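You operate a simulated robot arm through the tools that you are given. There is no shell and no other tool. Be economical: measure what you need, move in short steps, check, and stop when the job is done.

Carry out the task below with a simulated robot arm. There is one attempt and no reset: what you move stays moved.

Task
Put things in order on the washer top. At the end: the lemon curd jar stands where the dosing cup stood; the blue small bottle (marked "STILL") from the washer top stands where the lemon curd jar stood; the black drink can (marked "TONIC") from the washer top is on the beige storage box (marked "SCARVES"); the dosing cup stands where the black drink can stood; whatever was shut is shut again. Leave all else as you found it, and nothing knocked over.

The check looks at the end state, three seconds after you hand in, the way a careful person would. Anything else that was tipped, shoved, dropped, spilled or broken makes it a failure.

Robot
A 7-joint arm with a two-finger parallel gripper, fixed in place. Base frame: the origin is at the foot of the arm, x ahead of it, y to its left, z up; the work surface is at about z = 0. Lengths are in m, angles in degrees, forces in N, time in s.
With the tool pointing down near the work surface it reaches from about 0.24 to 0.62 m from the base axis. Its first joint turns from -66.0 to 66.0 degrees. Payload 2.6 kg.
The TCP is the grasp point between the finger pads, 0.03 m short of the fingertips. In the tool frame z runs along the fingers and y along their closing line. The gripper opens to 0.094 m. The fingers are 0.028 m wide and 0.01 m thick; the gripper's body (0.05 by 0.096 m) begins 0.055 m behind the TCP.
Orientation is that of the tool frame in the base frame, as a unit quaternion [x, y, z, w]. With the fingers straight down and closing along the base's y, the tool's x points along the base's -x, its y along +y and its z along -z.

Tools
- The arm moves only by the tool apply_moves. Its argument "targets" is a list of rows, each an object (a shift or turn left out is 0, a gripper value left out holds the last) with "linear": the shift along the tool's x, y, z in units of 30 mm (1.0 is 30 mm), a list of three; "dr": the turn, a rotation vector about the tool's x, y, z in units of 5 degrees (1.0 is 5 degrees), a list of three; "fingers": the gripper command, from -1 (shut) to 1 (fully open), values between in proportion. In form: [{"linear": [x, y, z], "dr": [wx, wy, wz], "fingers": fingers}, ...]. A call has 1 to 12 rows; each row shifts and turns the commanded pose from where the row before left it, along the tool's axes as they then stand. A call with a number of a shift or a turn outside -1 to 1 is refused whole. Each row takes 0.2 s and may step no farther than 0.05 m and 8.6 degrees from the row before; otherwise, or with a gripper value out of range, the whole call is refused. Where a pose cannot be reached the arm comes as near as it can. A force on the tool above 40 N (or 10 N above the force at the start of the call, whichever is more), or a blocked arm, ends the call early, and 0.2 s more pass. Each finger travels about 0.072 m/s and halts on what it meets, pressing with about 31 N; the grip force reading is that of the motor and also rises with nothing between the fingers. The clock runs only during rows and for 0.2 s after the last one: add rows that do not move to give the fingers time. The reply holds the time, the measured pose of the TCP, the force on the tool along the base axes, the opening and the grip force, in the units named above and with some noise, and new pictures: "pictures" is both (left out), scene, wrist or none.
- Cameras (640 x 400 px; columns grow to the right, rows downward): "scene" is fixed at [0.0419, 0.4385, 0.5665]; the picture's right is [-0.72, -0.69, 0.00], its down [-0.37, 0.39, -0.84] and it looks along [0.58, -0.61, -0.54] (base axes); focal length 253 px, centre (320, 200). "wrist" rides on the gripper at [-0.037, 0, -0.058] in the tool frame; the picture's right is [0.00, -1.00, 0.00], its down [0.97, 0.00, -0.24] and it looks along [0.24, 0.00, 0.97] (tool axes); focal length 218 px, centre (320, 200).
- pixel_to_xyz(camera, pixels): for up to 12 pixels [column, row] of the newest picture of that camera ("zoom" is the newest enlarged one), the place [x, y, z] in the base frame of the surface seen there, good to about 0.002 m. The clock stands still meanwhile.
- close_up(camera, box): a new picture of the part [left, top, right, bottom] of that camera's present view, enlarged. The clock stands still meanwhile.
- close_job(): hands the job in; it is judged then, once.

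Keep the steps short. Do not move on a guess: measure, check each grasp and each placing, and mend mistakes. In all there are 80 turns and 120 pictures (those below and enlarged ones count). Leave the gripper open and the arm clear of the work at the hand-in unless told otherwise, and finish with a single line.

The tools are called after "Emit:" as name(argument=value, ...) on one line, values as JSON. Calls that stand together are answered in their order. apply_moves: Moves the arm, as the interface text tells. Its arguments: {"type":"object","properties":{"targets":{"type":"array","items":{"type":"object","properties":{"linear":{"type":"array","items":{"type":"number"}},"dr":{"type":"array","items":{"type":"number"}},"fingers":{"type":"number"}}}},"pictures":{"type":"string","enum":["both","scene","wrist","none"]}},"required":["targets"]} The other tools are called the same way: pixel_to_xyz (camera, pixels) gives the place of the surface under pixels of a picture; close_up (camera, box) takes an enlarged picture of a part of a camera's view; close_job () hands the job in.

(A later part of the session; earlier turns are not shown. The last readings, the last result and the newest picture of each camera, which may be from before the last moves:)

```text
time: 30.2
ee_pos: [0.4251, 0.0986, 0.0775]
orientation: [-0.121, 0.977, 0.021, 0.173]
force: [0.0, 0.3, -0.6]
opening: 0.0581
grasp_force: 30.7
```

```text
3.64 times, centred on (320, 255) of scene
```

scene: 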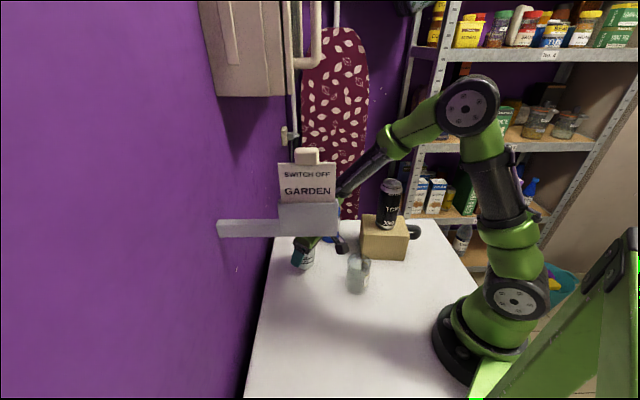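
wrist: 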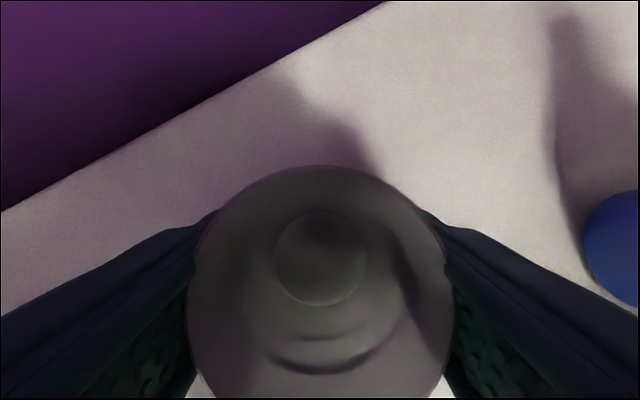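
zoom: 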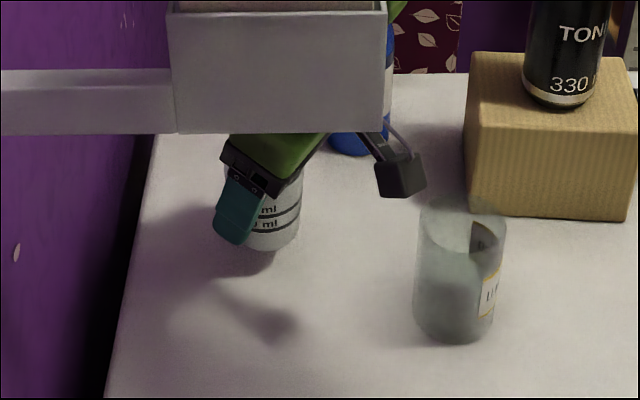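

The cup hangs straight. I raise to z about 0.20 and pull in to radius 0.28, above the jar's height.

Emit:
apply_moves(targets=[{"linear": [-0.349, 0, -0.96]}, {"linear": [-0.349, 0, -0.96]}, {"linear": [-0.349, 0, -0.96]}, {"linear": [-0.349, 0, -0.96]}, {"linear": [0.97, 0, -0.353]}, {"linear": [0.97, 0, -0.353]}, {"linear": [0.97, 0, -0.353]}, {"linear": [0.97, 0, -0.353]}, {"linear": [0.97, 0, -0.353]}], pictures="scene")

```text
time: 32.2
ee_pos: [0.2722, 0.0599, 0.1957]
orientation: [-0.12, 0.977, 0.021, 0.173]
force: [-0.1, 0.0, -0.1]
opening: 0.0582
grasp_force: 31.2
```

scene: 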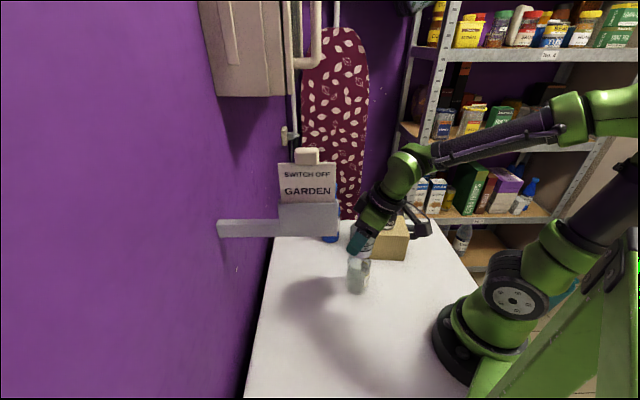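

Now I repeat the proven path: swing 11°, descend to z 0.135, then swing 20° under the sign.

Emit:
apply_moves(targets=[{"linear": [0.018, 0.596, -0.006], "dr": [-0.251, 0, -0.689]}, {"linear": [0.018, 0.596, -0.006], "dr": [-0.251, 0, -0.689]}, {"linear": [0.018, 0.596, -0.006], "dr": [-0.251, 0, -0.689]}, {"linear": [0.232, 0, 0.637]}, {"linear": [0.232, 0, 0.637]}, {"linear": [0.232, 0, 0.637]}, {"linear": [0.033, 0.812, -0.012], "dr": [-0.342, 0, -0.94]}, {"linear": [0.033, 0.812, -0.012], "dr": [-0.342, 0, -0.94]}, {"linear": [0.033, 0.812, -0.012], "dr": [-0.342, 0, -0.94]}, {"linear": [0.033, 0.812, -0.012], "dr": [-0.342, 0, -0.94]}], pictures="scene")

```text
time: 34.4
ee_pos: [0.1989, 0.1918, 0.1381]
orientation: [-0.377, 0.91, 0.067, 0.16]
force: [-0.5, -0.3, -0.8]
opening: 0.0583
grasp_force: 30.8
```

scene: 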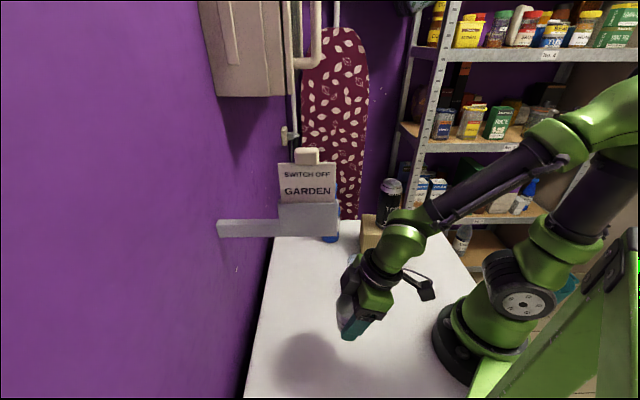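

Clear. I translate left 16 mm and then out 75 mm to above the old can spot (0.240, 0.2563).

Emit:
apply_moves(targets=[{"linear": [0, 0.55, 0]}, {"linear": [-0.78, 0, 0.284]}, {"linear": [-0.78, 0, 0.284]}, {"linear": [-0.78, 0, 0.284]}], pictures="both")

```text
time: 35.4
ee_pos: [0.2376, 0.2555, 0.1361]
orientation: [-0.378, 0.909, 0.067, 0.16]
force: [-0.2, 0.4, -0.9]
opening: 0.0583
grasp_force: 30.9
```

scene: 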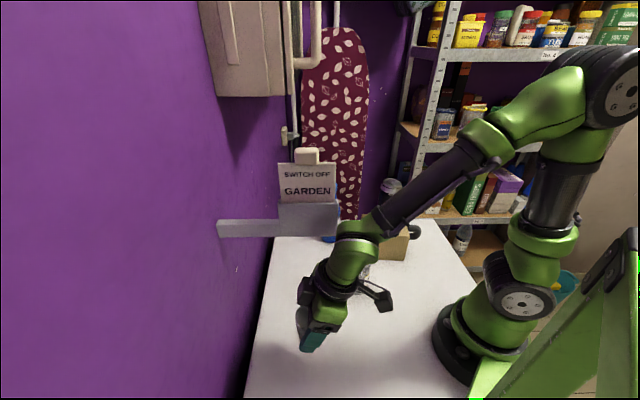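
wrist: 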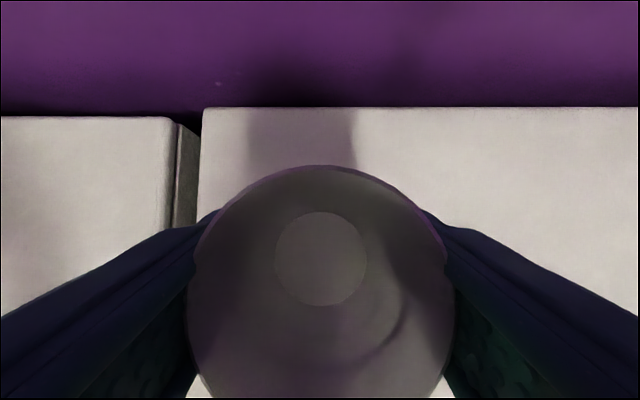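

Over the spot. I descend to z about 0.056.

Emit:
apply_moves(targets=[{"linear": [0.241, 0, 0.859]}, {"linear": [0.304, 0, 0.836]}, {"linear": [0.304, 0, 0.836]}, {}], pictures="scene")

```text
time: 36.4
ee_pos: [0.2437, 0.2564, 0.0548]
orientation: [-0.377, 0.91, 0.067, 0.161]
force: [0.7, 0.1, -0.2]
opening: 0.0584
grasp_force: 31.0
```

scene: 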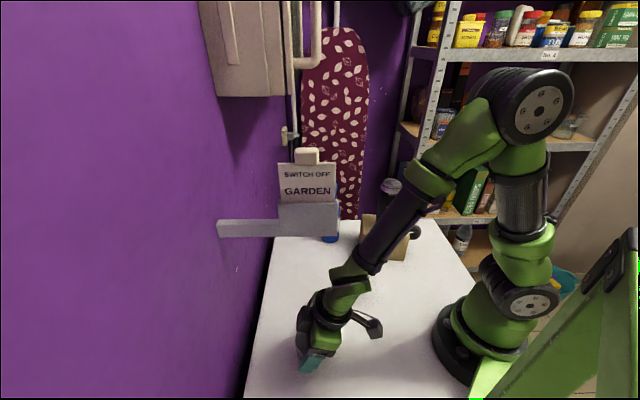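

Good, no contact. I creep down to the surface.

Emit:
apply_moves(targets=[{"linear": [0.057, 0, 0.157]}, {"linear": [0.017, 0, 0.047]}, {}], pictures="none")

Emit:
apply_moves(targets=[{"linear": [0.0114, 0, 0.0313]}, {}], pictures="none")

Emit:
close_up(camera="scene", box=[270, 310, 370, 395])

```text
time: 37.2
ee_pos: [0.242, 0.2573, 0.0499]
orientation: [-0.377, 0.91, 0.066, 0.161]
force: [-0.4, -0.1, -0.3]
opening: 0.0582
grasp_force: 30.8
```

```text
time: 37.8
ee_pos: [0.2421, 0.2571, 0.0481]
orientation: [-0.378, 0.909, 0.067, 0.16]
force: [-0.3, 1.2, 0.1]
opening: 0.0583
grasp_force: 31.0
```

```text
4.71 times, centred on (320, 352) of scene
```

zoom: 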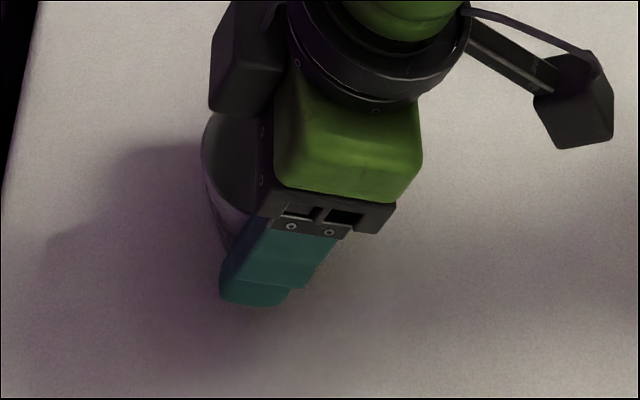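

No clear contact yet, so I continue 1 mm at a time.

Emit:
apply_moves(targets=[{"linear": [0.0114, 0, 0.0313]}, {}], pictures="none")

Emit:
apply_moves(targets=[{"linear": [0.0114, 0, 0.0313]}, {}], pictures="none")

```text
time: 38.4
ee_pos: [0.2426, 0.2574, 0.0471]
orientation: [-0.377, 0.91, 0.067, 0.16]
force: [-0.3, -0.2, 0.6]
opening: 0.0582
grasp_force: 31.4
```

```text
time: 39.0
ee_pos: [0.2428, 0.2569, 0.0466]
orientation: [-0.377, 0.91, 0.066, 0.161]
force: [-0.6, 0.2, -0.8]
opening: 0.0584
grasp_force: 30.8
```

Emit:
apply_moves(targets=[{"linear": [0.0114, 0, 0.0313]}, {}], pictures="none")

Emit:
apply_moves(targets=[{"linear": [0.0114, 0, 0.0313]}, {}], pictures="none")

```text
time: 39.6
ee_pos: [0.2427, 0.2564, 0.0477]
orientation: [-0.377, 0.91, 0.067, 0.162]
force: [1.5, -2.8, 12.7]
opening: 0.0584
grasp_force: 31.1
```

```text
time: 40.2
ee_pos: [0.2421, 0.2572, 0.047]
orientation: [-0.377, 0.909, 0.067, 0.162]
force: [0.2, -2.1, 22.9]
opening: 0.0582
grasp_force: 30.7
```

In contact (23 N). I ease off 1.8 mm, open, and back out along the tool axis.

Emit:
apply_moves(targets=[{"linear": [-0.0205, 0, -0.056]}, {"fingers": 0.9}, {}, {}, {"linear": [0, 0, -0.5]}, {"linear": [0, 0, -1]}, {"linear": [0, 0, -1]}], pictures="both")

```text
time: 41.8
ee_pos: [0.2232, 0.2393, 0.1185]
orientation: [-0.377, 0.91, 0.066, 0.159]
force: [-0.9, -0.4, -0.2]
opening: 0.0892
grasp_force: 0.1
```

scene: 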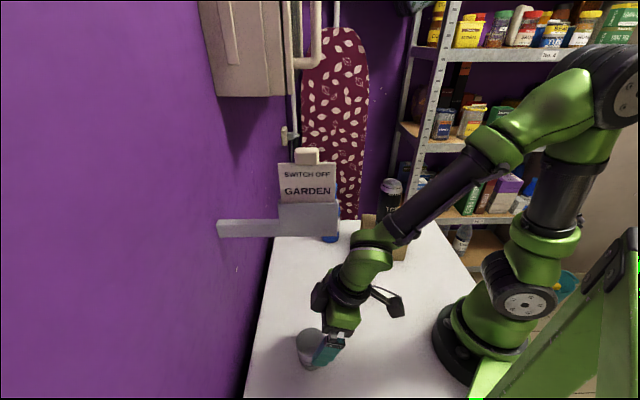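
wrist: 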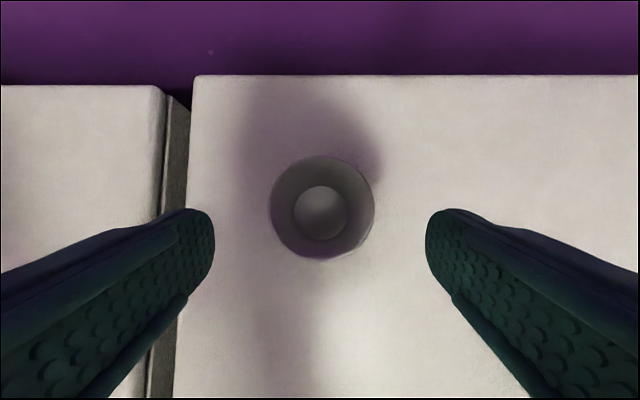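

The cup stands. A quick check of its rim position before I leave.

Emit:
pixel_to_xyz(camera="wrist", pixels=[[272, 210], [373, 210], [322, 158], [321, 258], [321, 215]])

```text
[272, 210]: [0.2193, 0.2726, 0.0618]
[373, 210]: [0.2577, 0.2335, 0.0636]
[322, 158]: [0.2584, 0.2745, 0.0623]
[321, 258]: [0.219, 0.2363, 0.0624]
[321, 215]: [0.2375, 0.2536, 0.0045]
```

The cup is within 3 mm of the target. I retract to radius 0.28, narrow the fingers, swing back 25°, then rise.

Emit:
apply_moves(targets=[{"linear": [0.658, 0, -0.532]}, {"linear": [0.658, 0, -0.532], "fingers": -0.4}, {}, {"linear": [0.033, -0.812, -0.012], "dr": [0.342, 0, 0.94]}, {"linear": [0.033, -0.812, -0.012], "dr": [0.342, 0, 0.94]}, {"linear": [0.033, -0.812, -0.012], "dr": [0.342, 0, 0.94]}, {"linear": [0.033, -0.812, -0.012], "dr": [0.342, 0, 0.94]}, {"linear": [0.033, -0.812, -0.012], "dr": [0.342, 0, 0.94]}, {"linear": [-0.308, 0, -0.846]}, {"linear": [-0.308, 0, -0.846]}, {"linear": [-0.308, 0, -0.846]}], pictures="scene")

```text
time: 44.2
ee_pos: [0.2541, 0.1034, 0.2192]
orientation: [-0.171, 0.97, 0.03, 0.172]
force: [-0.2, -0.2, 0.1]
opening: 0.0283
grasp_force: 0.0
```

scene: 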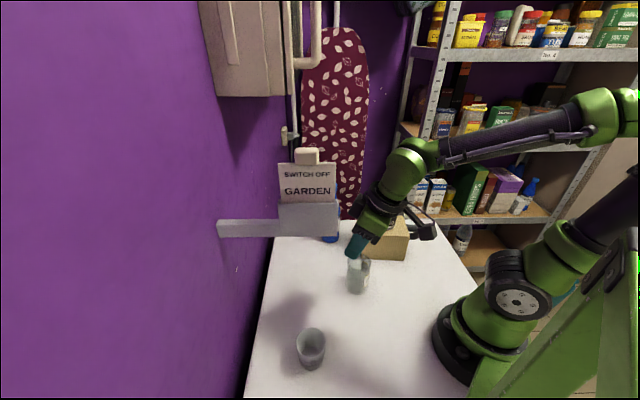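

The cup stands well. For the jar at (0.281, 0.040) I use a vertical tool: untilt, turn, move over it at z about 0.22 and look.

Emit:
apply_moves(targets=[{"dr": [0, 1, 0]}, {"dr": [0, 1, 0]}, {"dr": [0, 1, 0]}, {"dr": [0, 1, 0]}, {"dr": [0, 0, 1]}, {"dr": [0, 0, 1]}, {"linear": [-0.172, -0.746, 0], "fingers": 1}, {"linear": [-0.172, -0.746, 0]}, {"linear": [-0.172, -0.746, 0]}, {}], pictures="both")

Emit:
close_up(camera="wrist", box=[240, 150, 400, 250])

```text
time: 46.4
ee_pos: [0.2799, 0.0396, 0.2159]
orientation: [-0.087, 0.996, 0.0, 0.0]
force: [-0.3, 1.2, 0.3]
opening: 0.0939
grasp_force: 0.0
```

scene: 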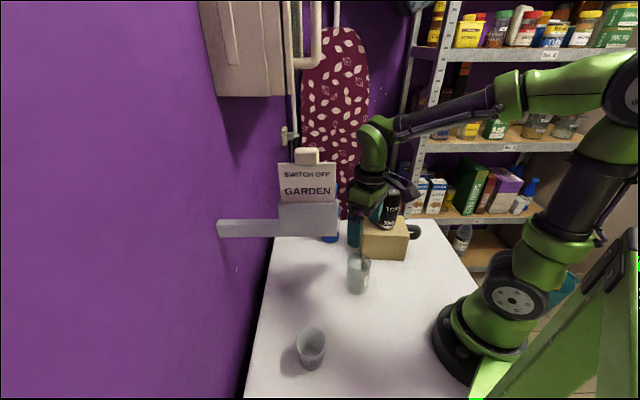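
wrist: 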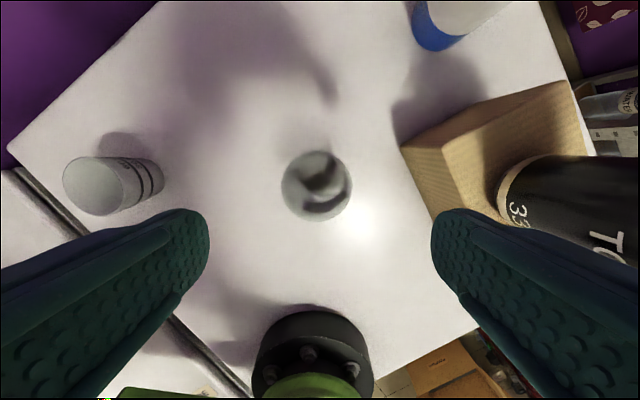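

```text
4.00 times, centred on (320, 200) of wrist
```

zoom: 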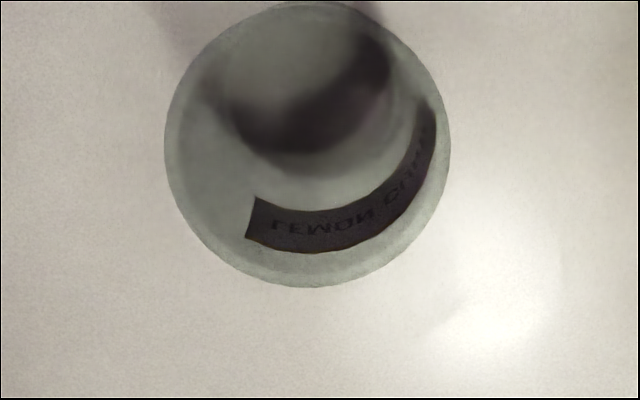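

Rim centre works out at about (0.284, 0.043), diameter 60 mm, height 93 mm. I correct by 5 mm, descend to z 0.055, and close.

Emit:
apply_moves(targets=[{"linear": [-0.157, 0.09, 0]}, {"linear": [0, 0, 0.895]}, {"linear": [0, 0, 0.895]}, {"linear": [0, 0, 0.895]}, {"linear": [0, 0, 0.895]}, {"linear": [0, 0, 0.895]}, {"linear": [0, 0, 0.895]}, {}], pictures="both")

```text
time: 48.2
ee_pos: [0.2858, 0.04, 0.0545]
orientation: [-0.087, 0.996, 0.0, 0.001]
force: [0.1, -0.1, -0.7]
opening: 0.0943
grasp_force: 0.1
```

scene: 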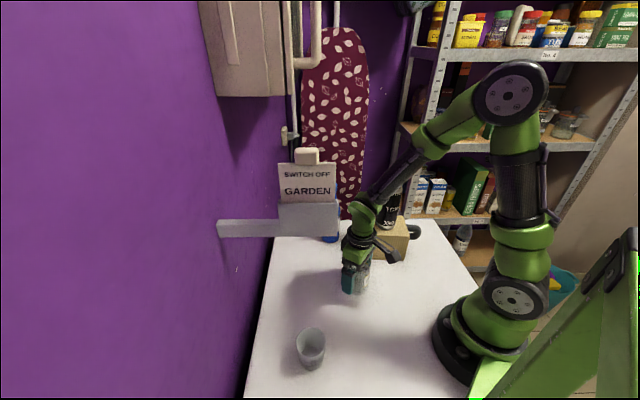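
wrist: 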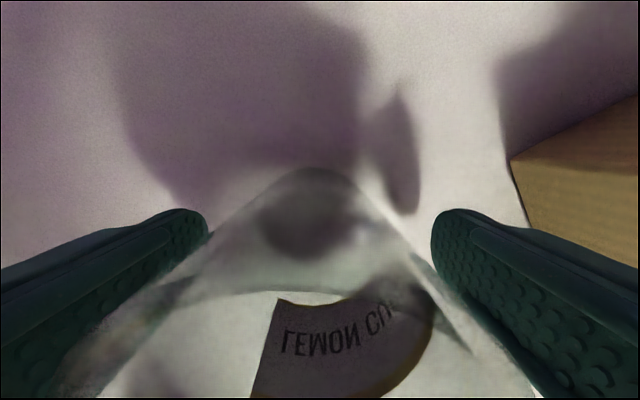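

The jar is between the fingers. Closing.

Emit:
apply_moves(targets=[{"fingers": -1}, {}, {}, {}], pictures="none")

Emit:
apply_moves(targets=[{"linear": [0, 0, -0.5]}, {"linear": [0, 0, -0.5]}, {}], pictures="both")

```text
time: 49.2
ee_pos: [0.2847, 0.0413, 0.0554]
orientation: [-0.087, 0.996, 0.0, -0.001]
force: [0.4, -0.1, 0.2]
opening: 0.0559
grasp_force: 31.2
```

```text
time: 50.0
ee_pos: [0.2866, 0.0429, 0.0844]
orientation: [-0.088, 0.996, 0.0, 0.0]
force: [0.0, 0.0, -2.2]
opening: 0.056
grasp_force: 30.7
```

scene: 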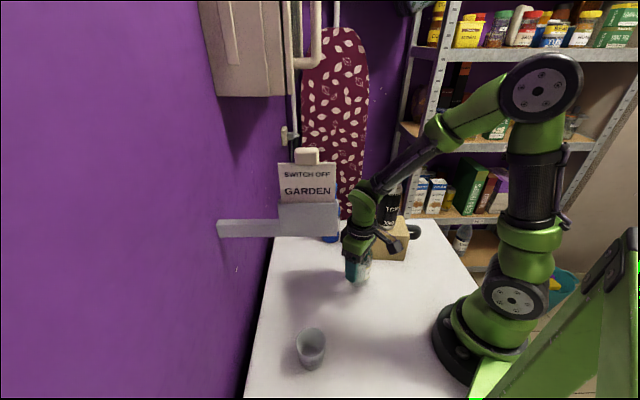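
wrist: 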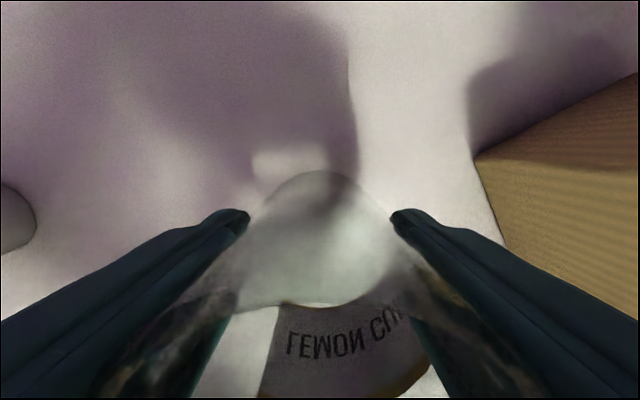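

The jar is held at 56 mm and lifted. I carry it to the old cup spot (0.4235, 0.0995).

Emit:
apply_moves(targets=[{"linear": [-0.96, 0.217, 0]}, {"linear": [-0.96, 0.217, 0]}, {"linear": [-0.96, 0.217, 0]}, {"linear": [-0.96, 0.217, 0]}, {"linear": [-0.96, 0.217, 0]}, {}], pictures="both")

```text
time: 51.4
ee_pos: [0.4214, 0.0988, 0.084]
orientation: [-0.087, 0.996, 0.0, 0.0]
force: [-0.3, 0.5, -2.5]
opening: 0.0562
grasp_force: 31.0
```

scene: 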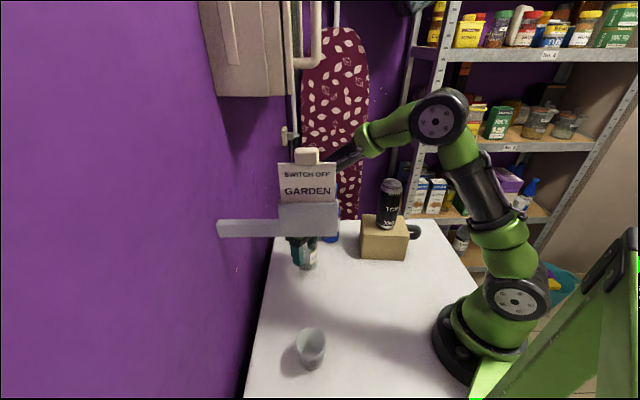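
wrist: 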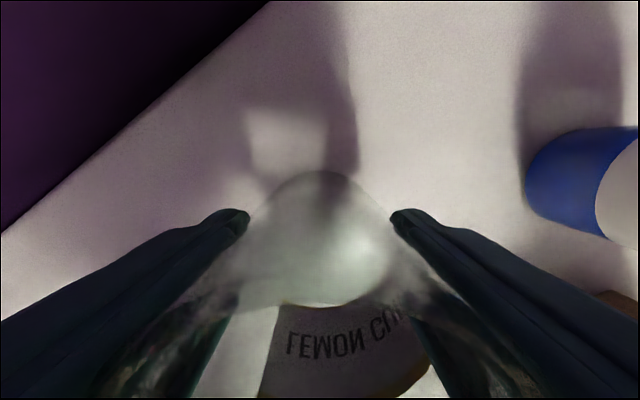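

It's over the spot within 2 mm. I lower 27 mm, then creep to contact.

Emit:
apply_moves(targets=[{"linear": [-0.06, 0.02, 0.45]}, {"linear": [0, 0, 0.4]}, {"linear": [0, 0, 0.05]}, {}], pictures="none")

Emit:
apply_moves(targets=[{"linear": [0, 0, 0.05]}, {}], pictures="none")

Emit:
apply_moves(targets=[{"linear": [0, 0, 0.033]}, {}], pictures="none")

```text
time: 52.4
ee_pos: [0.4231, 0.1007, 0.0582]
orientation: [-0.087, 0.996, 0.001, 0.001]
force: [0.0, 0.1, -1.5]
opening: 0.056
grasp_force: 30.5
```

```text
time: 53.0
ee_pos: [0.4239, 0.1, 0.0568]
orientation: [-0.087, 0.996, 0.0, 0.0]
force: [-0.2, -0.7, -2.3]
opening: 0.0561
grasp_force: 31.2
```

```text
time: 53.6
ee_pos: [0.4238, 0.0997, 0.0542]
orientation: [-0.088, 0.996, 0.0, -0.001]
force: [0.5, 1.1, -2.5]
opening: 0.056
grasp_force: 30.9
```

Emit:
apply_moves(targets=[{"linear": [0, 0, 0.033]}, {}], pictures="none")

Emit:
apply_moves(targets=[{"linear": [0, 0, 0.033]}, {}], pictures="none")

```text
time: 54.2
ee_pos: [0.4232, 0.0998, 0.0544]
orientation: [-0.088, 0.996, 0.0, 0.001]
force: [-0.1, -1.7, 5.1]
opening: 0.0559
grasp_force: 31.4
```

```text
time: 54.8
ee_pos: [0.4249, 0.1007, 0.0545]
orientation: [-0.087, 0.996, 0.0, 0.0]
force: [-4.9, -1.5, 17.0]
opening: 0.0557
grasp_force: 31.4
```

Contact. I ease up 1.3 mm, open, and rise straight up.

Emit:
apply_moves(targets=[{"linear": [0, 0, -0.043]}, {"fingers": 0.9}, {}, {}, {"linear": [0, 0, -0.5]}, {"linear": [0, 0, -1]}, {"linear": [0, 0, -1]}, {"linear": [0, 0, -1]}, {"linear": [0, 0, -1]}, {"linear": [0, 0, -0.7]}], pictures="both")

```text
time: 57.0
ee_pos: [0.4221, 0.1003, 0.2105]
orientation: [-0.087, 0.996, 0.0, 0.0]
force: [-1.0, 0.2, -0.3]
opening: 0.0891
grasp_force: 0.0
```

scene: 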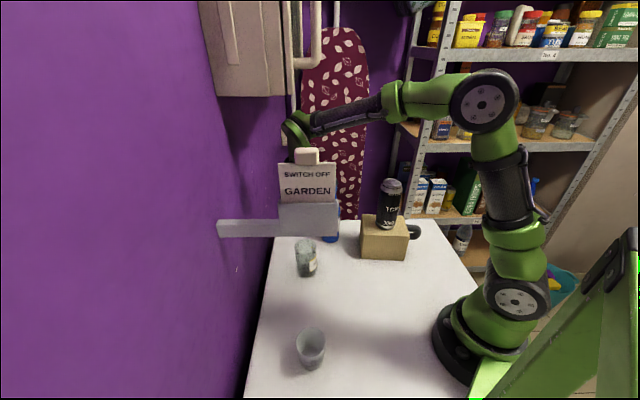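
wrist: 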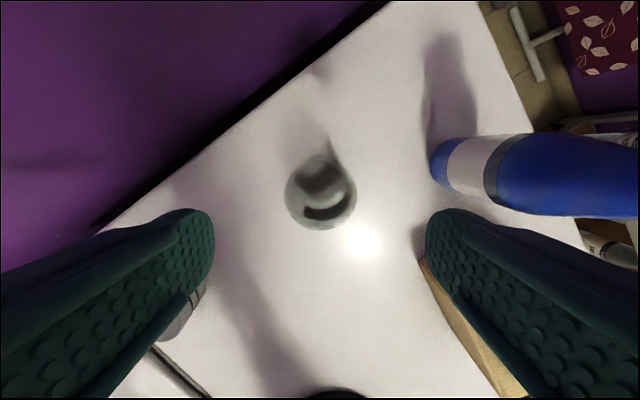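

The jar stands at the cup's old spot. Next is the bottle: I rise and move to its side at z about 0.30 for a measuring view.

Emit:
apply_moves(targets=[{"linear": [0, 0, -1]}, {"linear": [0, 0, -1]}, {"linear": [0, 0, -1]}, {"linear": [0.35, -0.9, 0]}, {"linear": [0.35, -0.9, 0]}, {"linear": [0.35, -0.9, 0]}, {"linear": [0.35, -0.9, 0]}, {"linear": [0, -0.55, 0]}, {"dr": [0, 0, 1]}, {"dr": [0, 0, 1]}, {"dr": [0, 0, 1]}], pictures="both")

Emit:
close_up(camera="scene", box=[250, 200, 430, 300])

```text
time: 57.9
ee_pos: [0.3889, 0.0881, 0.2531]
orientation: [-0.094, 0.992, -0.01, -0.078]
force: [1.2, -0.1, 0.8]
opening: 0.0895
grasp_force: 0.0
stopped in row 4: the arm was blocked; the commanded pose is now the measured one
```

scene: 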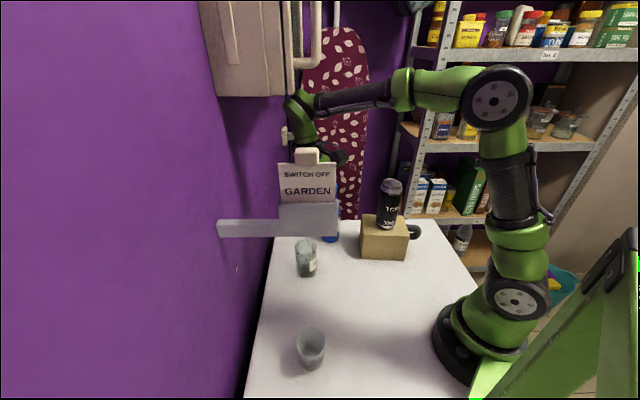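
wrist: 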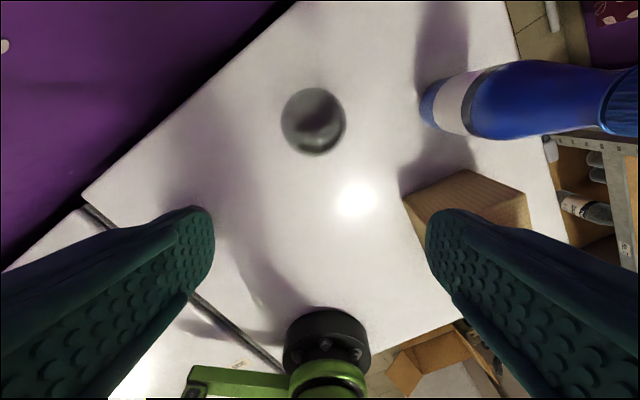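

```text
3.56 times, centred on (340, 250) of scene
```

zoom: 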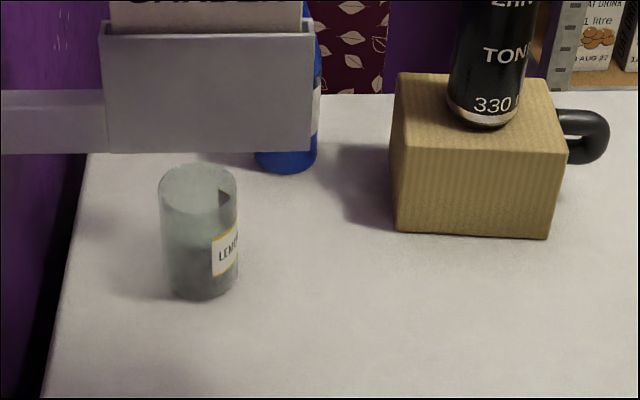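

The arm was blocked while rising, and the tool is tilted a little. The sign and all objects look unmoved. I'll find out what's near the wrist before moving.

Emit:
close_up(camera="scene", box=[250, 60, 410, 220])

Emit:
pixel_to_xyz(camera="scene", pixels=[[287, 100], [300, 110], [310, 140], [340, 157], [330, 155], [300, 135], [282, 90], [292, 60], [307, 155], [320, 105], [286, 130], [308, 185]])

```text
2.50 times, centred on (330, 140) of scene
```

zoom: 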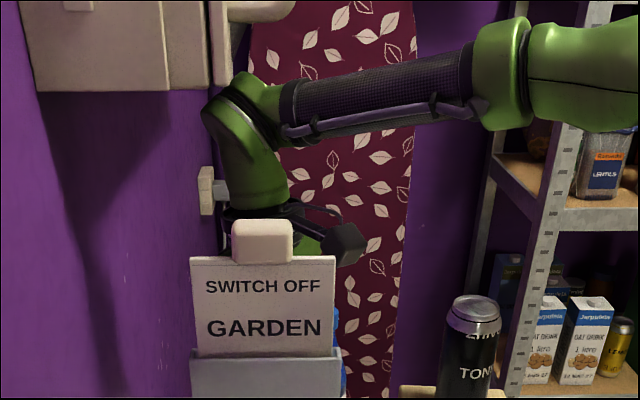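

```text
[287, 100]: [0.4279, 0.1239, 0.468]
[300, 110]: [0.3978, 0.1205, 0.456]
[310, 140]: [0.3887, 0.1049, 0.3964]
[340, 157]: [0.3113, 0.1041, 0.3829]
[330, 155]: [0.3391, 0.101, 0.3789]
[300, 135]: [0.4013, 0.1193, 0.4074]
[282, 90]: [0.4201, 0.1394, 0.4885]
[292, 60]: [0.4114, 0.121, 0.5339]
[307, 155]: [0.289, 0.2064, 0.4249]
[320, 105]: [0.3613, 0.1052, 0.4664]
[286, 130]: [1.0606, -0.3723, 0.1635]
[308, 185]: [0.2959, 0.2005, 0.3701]
```

The wrist touched the fixed cabinet or pipe overhanging at z about 0.49 near (0.42, 0.13). I go down and inward, then level the tool.

Emit:
apply_moves(targets=[{"linear": [0.2, 0, 0.5]}, {"linear": [0.5, -0.3, 0.5]}, {"linear": [0.5, -0.6, 0]}, {"linear": [0, -0.6, 0], "dr": [0, -0.9, 0]}, {"linear": [0, -0.6, 0], "dr": [0, -0.9, 0]}, {}], pictures="both")

Emit:
pixel_to_xyz(camera="scene", pixels=[[286, 94], [230, 94], [288, 50], [296, 67], [318, 60], [300, 64], [316, 30], [292, 135]])

```text
time: 59.3
ee_pos: [0.3603, 0.018, 0.2276]
orientation: [-0.095, 0.995, -0.002, 0.0]
force: [0.3, -0.5, -1.0]
opening: 0.0889
grasp_force: 0.1
```

scene: 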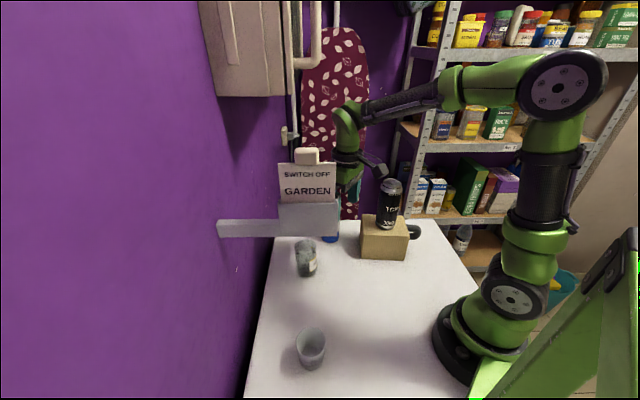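
wrist: 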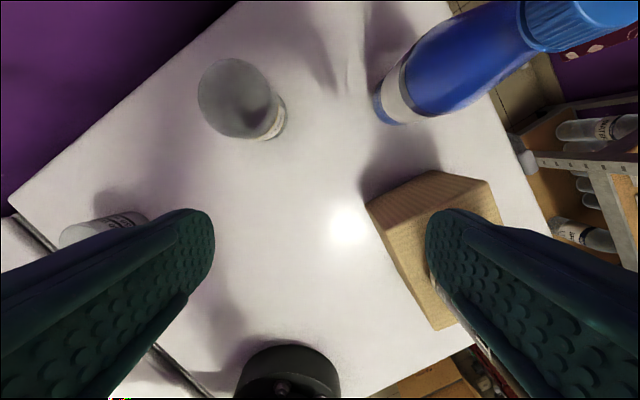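

```text
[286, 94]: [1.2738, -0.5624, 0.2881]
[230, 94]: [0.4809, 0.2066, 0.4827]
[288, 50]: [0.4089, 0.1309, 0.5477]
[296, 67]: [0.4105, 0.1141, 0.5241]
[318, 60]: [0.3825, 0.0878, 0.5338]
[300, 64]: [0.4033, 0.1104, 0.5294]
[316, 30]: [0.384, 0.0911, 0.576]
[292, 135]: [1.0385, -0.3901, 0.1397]
```

Level again at (0.360, 0.018, 0.228), and nothing was disturbed. The bottle is visible; I'll measure its profile from here.

Emit:
pixel_to_xyz(camera="wrist", pixels=[[400, 120], [390, 100], [415, 85], [440, 70], [470, 55], [500, 42], [520, 33], [535, 30], [560, 22], [600, 10], [530, 5], [545, 48]])

Emit:
close_up(camera="wrist", box=[360, 0, 640, 160])

```text
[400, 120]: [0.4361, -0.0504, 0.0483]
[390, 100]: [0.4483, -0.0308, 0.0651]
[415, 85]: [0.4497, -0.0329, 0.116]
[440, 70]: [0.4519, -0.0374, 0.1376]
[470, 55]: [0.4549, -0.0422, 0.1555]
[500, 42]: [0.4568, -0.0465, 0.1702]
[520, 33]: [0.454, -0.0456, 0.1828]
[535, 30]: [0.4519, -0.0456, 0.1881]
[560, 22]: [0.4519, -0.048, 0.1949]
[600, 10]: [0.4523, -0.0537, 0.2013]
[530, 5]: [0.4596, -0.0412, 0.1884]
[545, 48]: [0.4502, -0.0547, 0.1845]
```

```text
2.29 times, centred on (500, 80) of wrist
```

zoom: 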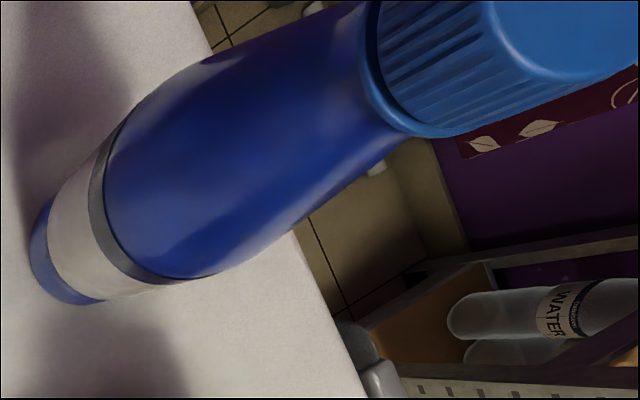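

Cap: z 0.18–0.203, radius about 19 mm, centred near (0.468, -0.058), with a narrower neck just below. I'll grip the cap from above with TCP z 0.192. First I go over it at z about 0.247.

Emit:
apply_moves(targets=[{"linear": [0, 0, -0.65], "fingers": 1}, {"linear": [-0.61, -0.634, 0]}, {"linear": [-0.61, -0.634, 0]}, {"linear": [-0.61, -0.634, 0]}, {"linear": [-0.61, -0.634, 0]}, {"linear": [-0.61, -0.634, 0]}, {}], pictures="both")

```text
time: 60.9
ee_pos: [0.4661, -0.0557, 0.2508]
orientation: [-0.095, 0.995, -0.003, 0.0]
force: [0.2, -0.6, -0.3]
opening: 0.0939
grasp_force: 0.1
```

scene: 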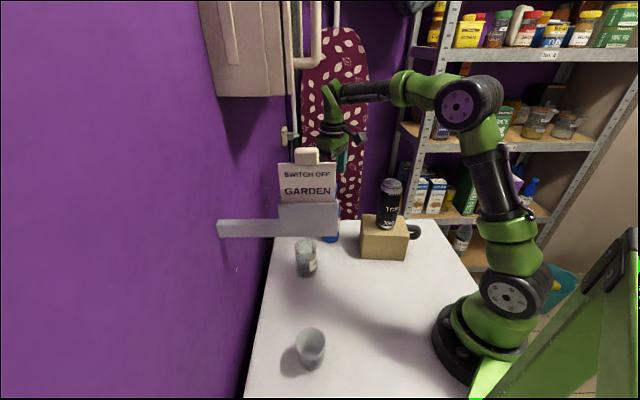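
wrist: 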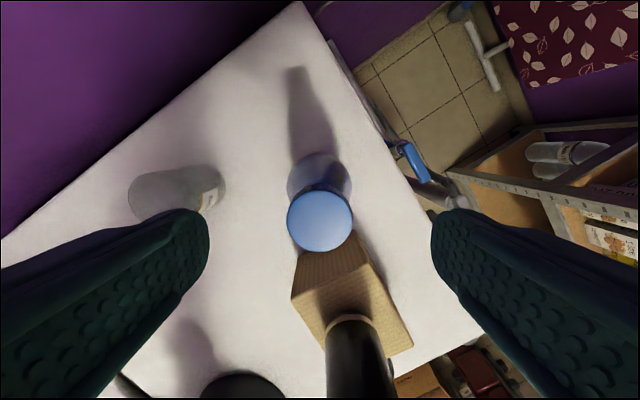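

The cap is centred exactly under the tool. I descend to z about 0.192 and close.

Emit:
apply_moves(targets=[{"linear": [0, 0, 0.65]}, {"linear": [0, 0, 0.65]}, {"linear": [0, 0, 0.65]}, {}, {"fingers": -1}, {}, {}, {}, {}], pictures="both")

```text
time: 62.9
ee_pos: [0.4657, -0.0559, 0.1922]
orientation: [-0.094, 0.996, -0.002, 0.0]
force: [-0.6, 0.2, 0.8]
opening: 0.0361
grasp_force: 30.8
```

scene: 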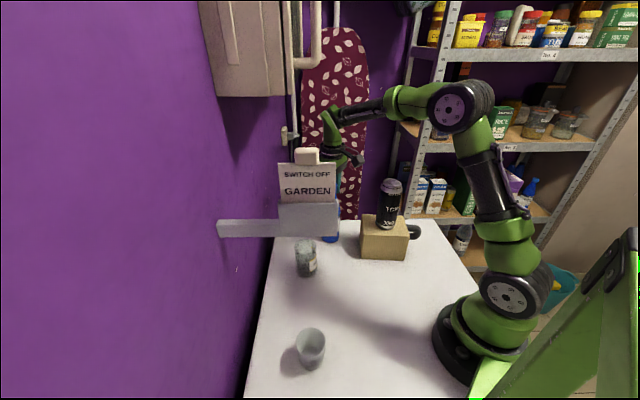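
wrist: 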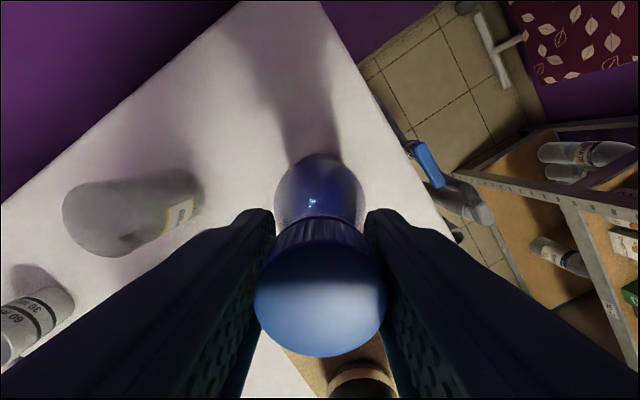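

Cap gripped at 36 mm. I lift 20 mm and check.

Emit:
apply_moves(targets=[{"linear": [0, 0, -0.35]}, {"linear": [0, 0, -0.35]}, {}], pictures="both")

```text
time: 63.7
ee_pos: [0.4679, -0.0566, 0.2125]
orientation: [-0.096, 0.995, -0.003, 0.001]
force: [-1.3, 1.7, -1.7]
opening: 0.0322
grasp_force: 27.3
```

scene: 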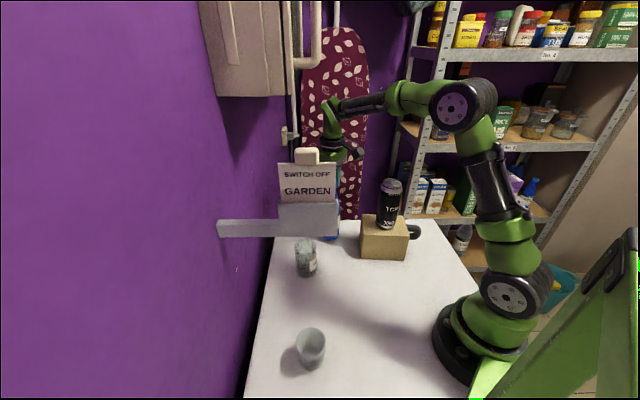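
wrist: 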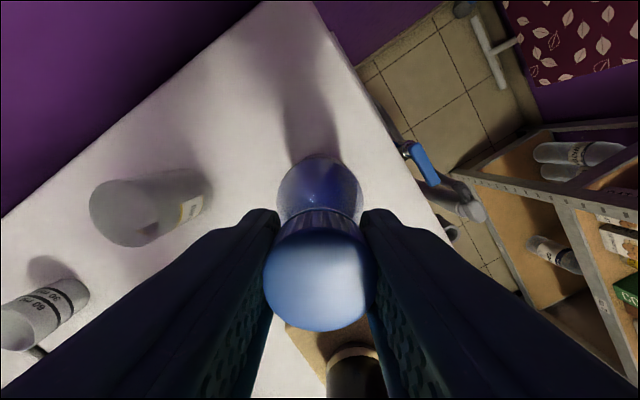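

The opening shrank from 36 to 32 mm, so the fingers slid rather than lifting the bottle. They were on the sloping shoulder. I wait a moment and look closely.

Emit:
apply_moves(targets=[{}, {}], pictures="scene")

Emit:
close_up(camera="scene", box=[300, 130, 380, 250])

Emit:
close_up(camera="wrist", box=[240, 140, 400, 340])

```text
time: 64.3
ee_pos: [0.4682, -0.0561, 0.2114]
orientation: [-0.095, 0.995, -0.002, 0.0]
force: [0.2, -0.2, -4.5]
opening: 0.0301
grasp_force: 31.0
```

scene: 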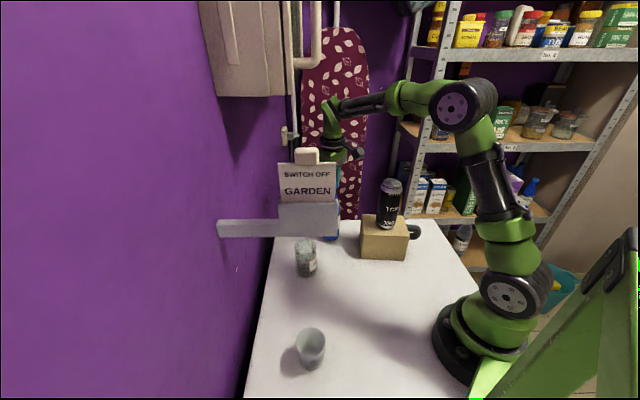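

```text
3.33 times, centred on (340, 190) of scene
```

zoom: 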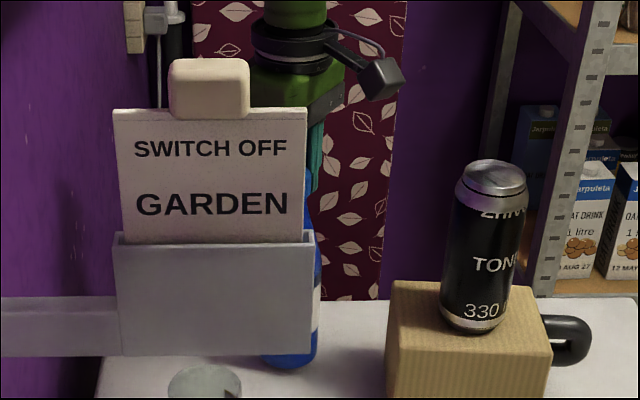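

```text
2.00 times, centred on (320, 240) of wrist
```

zoom: 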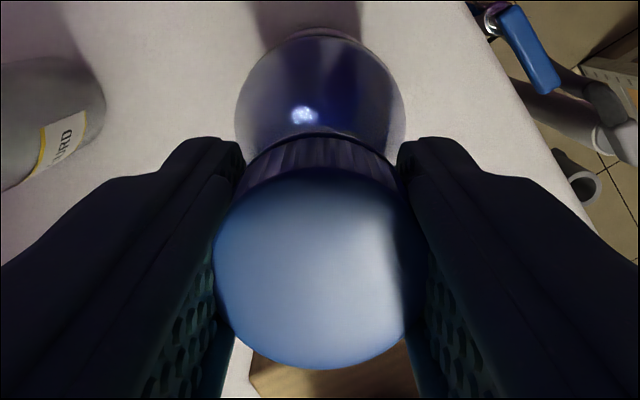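

Force z is now -4.5 N and the fingertips sit on the neck just under the cap lip, so the bottle seems just lifted. I raise 15 mm more to verify.

Emit:
apply_moves(targets=[{"linear": [0, 0, -0.25]}, {"linear": [0, 0, -0.25]}, {}], pictures="none")

Emit:
close_up(camera="scene", box=[300, 130, 380, 250])

Emit:
close_up(camera="wrist", box=[240, 140, 400, 340])

```text
time: 65.1
ee_pos: [0.4703, -0.0559, 0.2287]
orientation: [-0.095, 0.996, -0.002, 0.0]
force: [0.0, -0.2, -4.4]
opening: 0.0302
grasp_force: 31.6
```

```text
3.33 times, centred on (340, 190) of scene
```

zoom: 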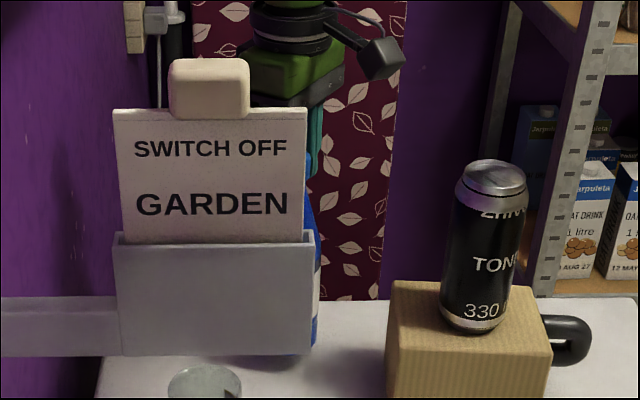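

```text
2.00 times, centred on (320, 240) of wrist
```

zoom: 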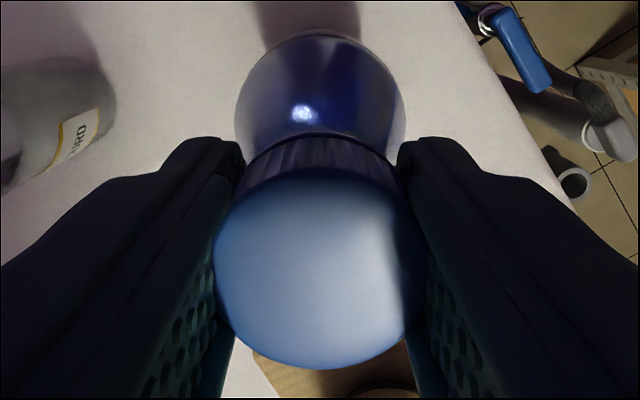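

The bottle is lifted and steady, with the same pose in the grip. I carry it slowly to the old jar spot (0.2855, 0.0415).

Emit:
apply_moves(targets=[{"linear": [0.3, 0.242, 0]}, {"linear": [0.449, 0.363, 0]}, {"linear": [0.489, 0.394, 0]}, {"linear": [0.489, 0.394, 0]}, {"linear": [0.489, 0.394, 0]}, {"linear": [0.489, 0.394, 0]}, {"linear": [0.489, 0.394, 0]}, {"linear": [0.489, 0.394, 0]}, {"linear": [0.489, 0.394, 0]}, {"linear": [0.489, 0.394, 0]}, {"linear": [0.449, 0.363, 0]}, {"linear": [0.28, 0.23, 0]}], pictures="both")

Emit:
close_up(camera="scene", box=[300, 170, 420, 310])

```text
time: 67.7
ee_pos: [0.2851, 0.0411, 0.2265]
orientation: [-0.096, 0.995, -0.002, 0.0]
force: [-0.2, 0.3, -4.2]
opening: 0.0305
grasp_force: 30.3
```

scene: 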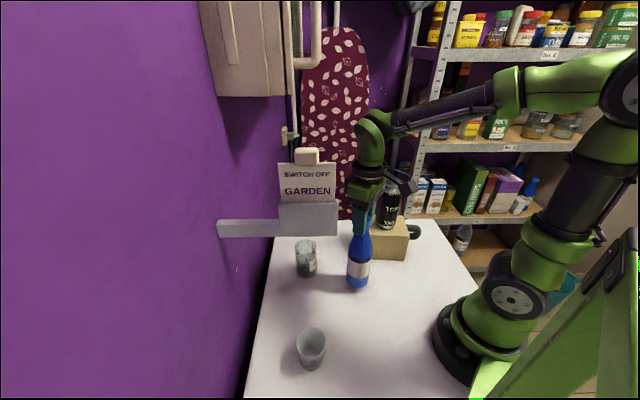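
wrist: 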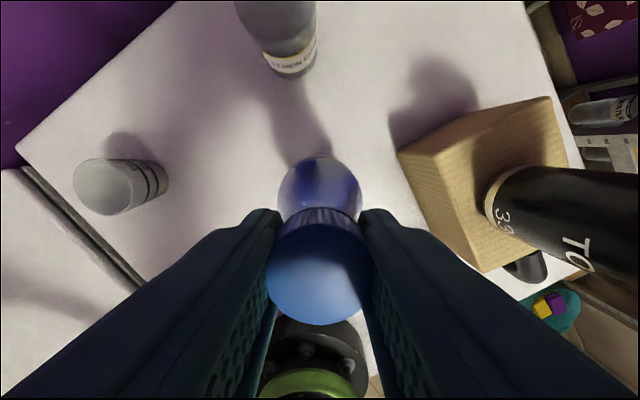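

```text
2.86 times, centred on (360, 240) of scene
```

zoom: 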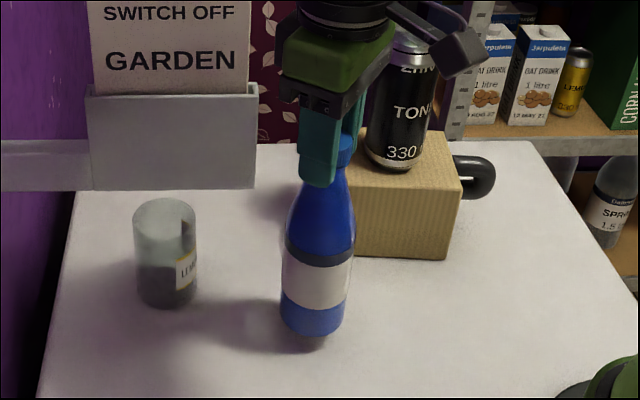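

The bottle hangs upright over the spot, near the surface. I lower 10 mm, then 2 mm steps.

Emit:
apply_moves(targets=[{"linear": [0, 0, 0.17]}, {"linear": [0, 0, 0.17]}, {}], pictures="none")

Emit:
apply_moves(targets=[{"linear": [0, 0, 0.067]}, {}], pictures="none")

Emit:
apply_moves(targets=[{"linear": [0, 0, 0.05]}, {}], pictures="none")

```text
time: 68.5
ee_pos: [0.2847, 0.0408, 0.2152]
orientation: [-0.095, 0.995, -0.003, 0.0]
force: [0.1, -0.6, -5.7]
opening: 0.0304
grasp_force: 30.9
```

```text
time: 69.1
ee_pos: [0.2838, 0.0415, 0.213]
orientation: [-0.095, 0.995, -0.003, 0.0]
force: [0.3, -0.8, -5.2]
opening: 0.0303
grasp_force: 31.1
```

```text
time: 69.7
ee_pos: [0.2831, 0.0418, 0.2137]
orientation: [-0.094, 0.996, -0.003, 0.0]
force: [-1.0, 0.2, -4.5]
opening: 0.0303
grasp_force: 30.6
```

Emit:
apply_moves(targets=[{"linear": [0, 0, 0.05]}, {}], pictures="none")

Emit:
apply_moves(targets=[{"linear": [0, 0, 0.04]}, {}], pictures="none")

Emit:
close_up(camera="scene", box=[330, 230, 390, 300])

```text
time: 70.3
ee_pos: [0.2839, 0.0415, 0.2117]
orientation: [-0.095, 0.995, -0.003, 0.001]
force: [1.1, 0.0, -5.3]
opening: 0.0302
grasp_force: 30.8
```

```text
time: 70.9
ee_pos: [0.2841, 0.0399, 0.2102]
orientation: [-0.095, 0.995, -0.004, 0.0]
force: [0.4, -0.5, -5.1]
opening: 0.0304
grasp_force: 30.9
```

```text
5.71 times, centred on (360, 265) of scene
```

zoom: 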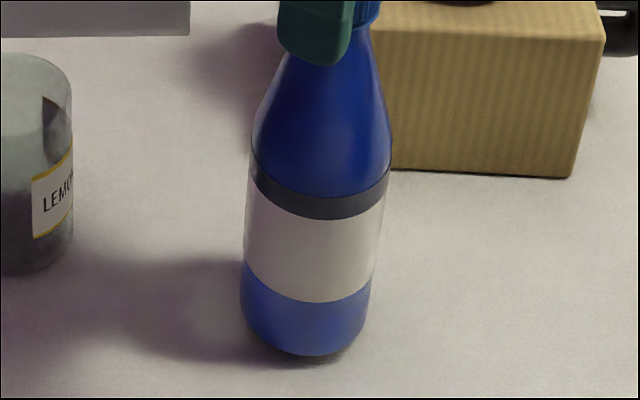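

Nearly down; a thin shadow gap remains. I continue at 1.5 mm steps.

Emit:
apply_moves(targets=[{"linear": [0, 0, 0.05]}, {}], pictures="none")

Emit:
apply_moves(targets=[{"linear": [0, 0, 0.04]}, {}], pictures="none")

Emit:
apply_moves(targets=[{"linear": [0, 0, 0.04]}, {}], pictures="none")

```text
time: 71.5
ee_pos: [0.2853, 0.0403, 0.2073]
orientation: [-0.095, 0.995, -0.003, -0.001]
force: [-0.2, 0.0, -5.7]
opening: 0.0303
grasp_force: 31.2
```

```text
time: 72.1
ee_pos: [0.2845, 0.0411, 0.2055]
orientation: [-0.095, 0.995, -0.002, 0.001]
force: [0.4, 0.5, -5.0]
opening: 0.0301
grasp_force: 30.8
```

```text
time: 72.7
ee_pos: [0.2848, 0.0399, 0.2052]
orientation: [-0.096, 0.995, -0.002, 0.0]
force: [0.0, -0.5, -5.6]
opening: 0.0303
grasp_force: 31.0
```

Emit:
apply_moves(targets=[{"linear": [0, 0, 0.04]}, {}], pictures="none")

Emit:
apply_moves(targets=[{"linear": [0, 0, 0.035]}, {}], pictures="none")

Emit:
close_up(camera="scene", box=[330, 230, 390, 300])

```text
time: 73.3
ee_pos: [0.2846, 0.04, 0.2047]
orientation: [-0.095, 0.995, -0.002, 0.0]
force: [-0.3, -0.3, -4.9]
opening: 0.0302
grasp_force: 31.0
```

```text
time: 73.9
ee_pos: [0.2851, 0.0401, 0.203]
orientation: [-0.096, 0.995, -0.002, 0.001]
force: [-5.3, -0.8, 12.0]
opening: 0.0303
grasp_force: 30.7
```

```text
5.71 times, centred on (360, 265) of scene
```

zoom: 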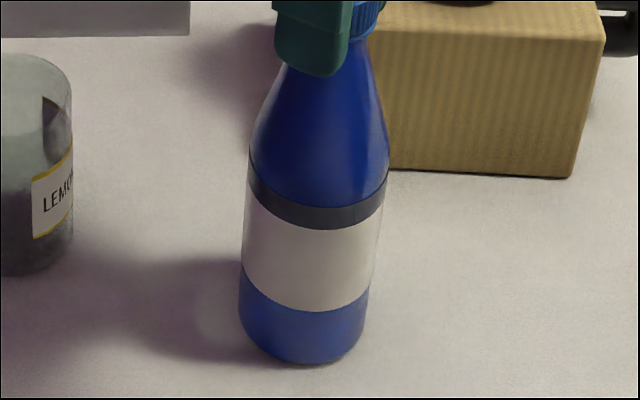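

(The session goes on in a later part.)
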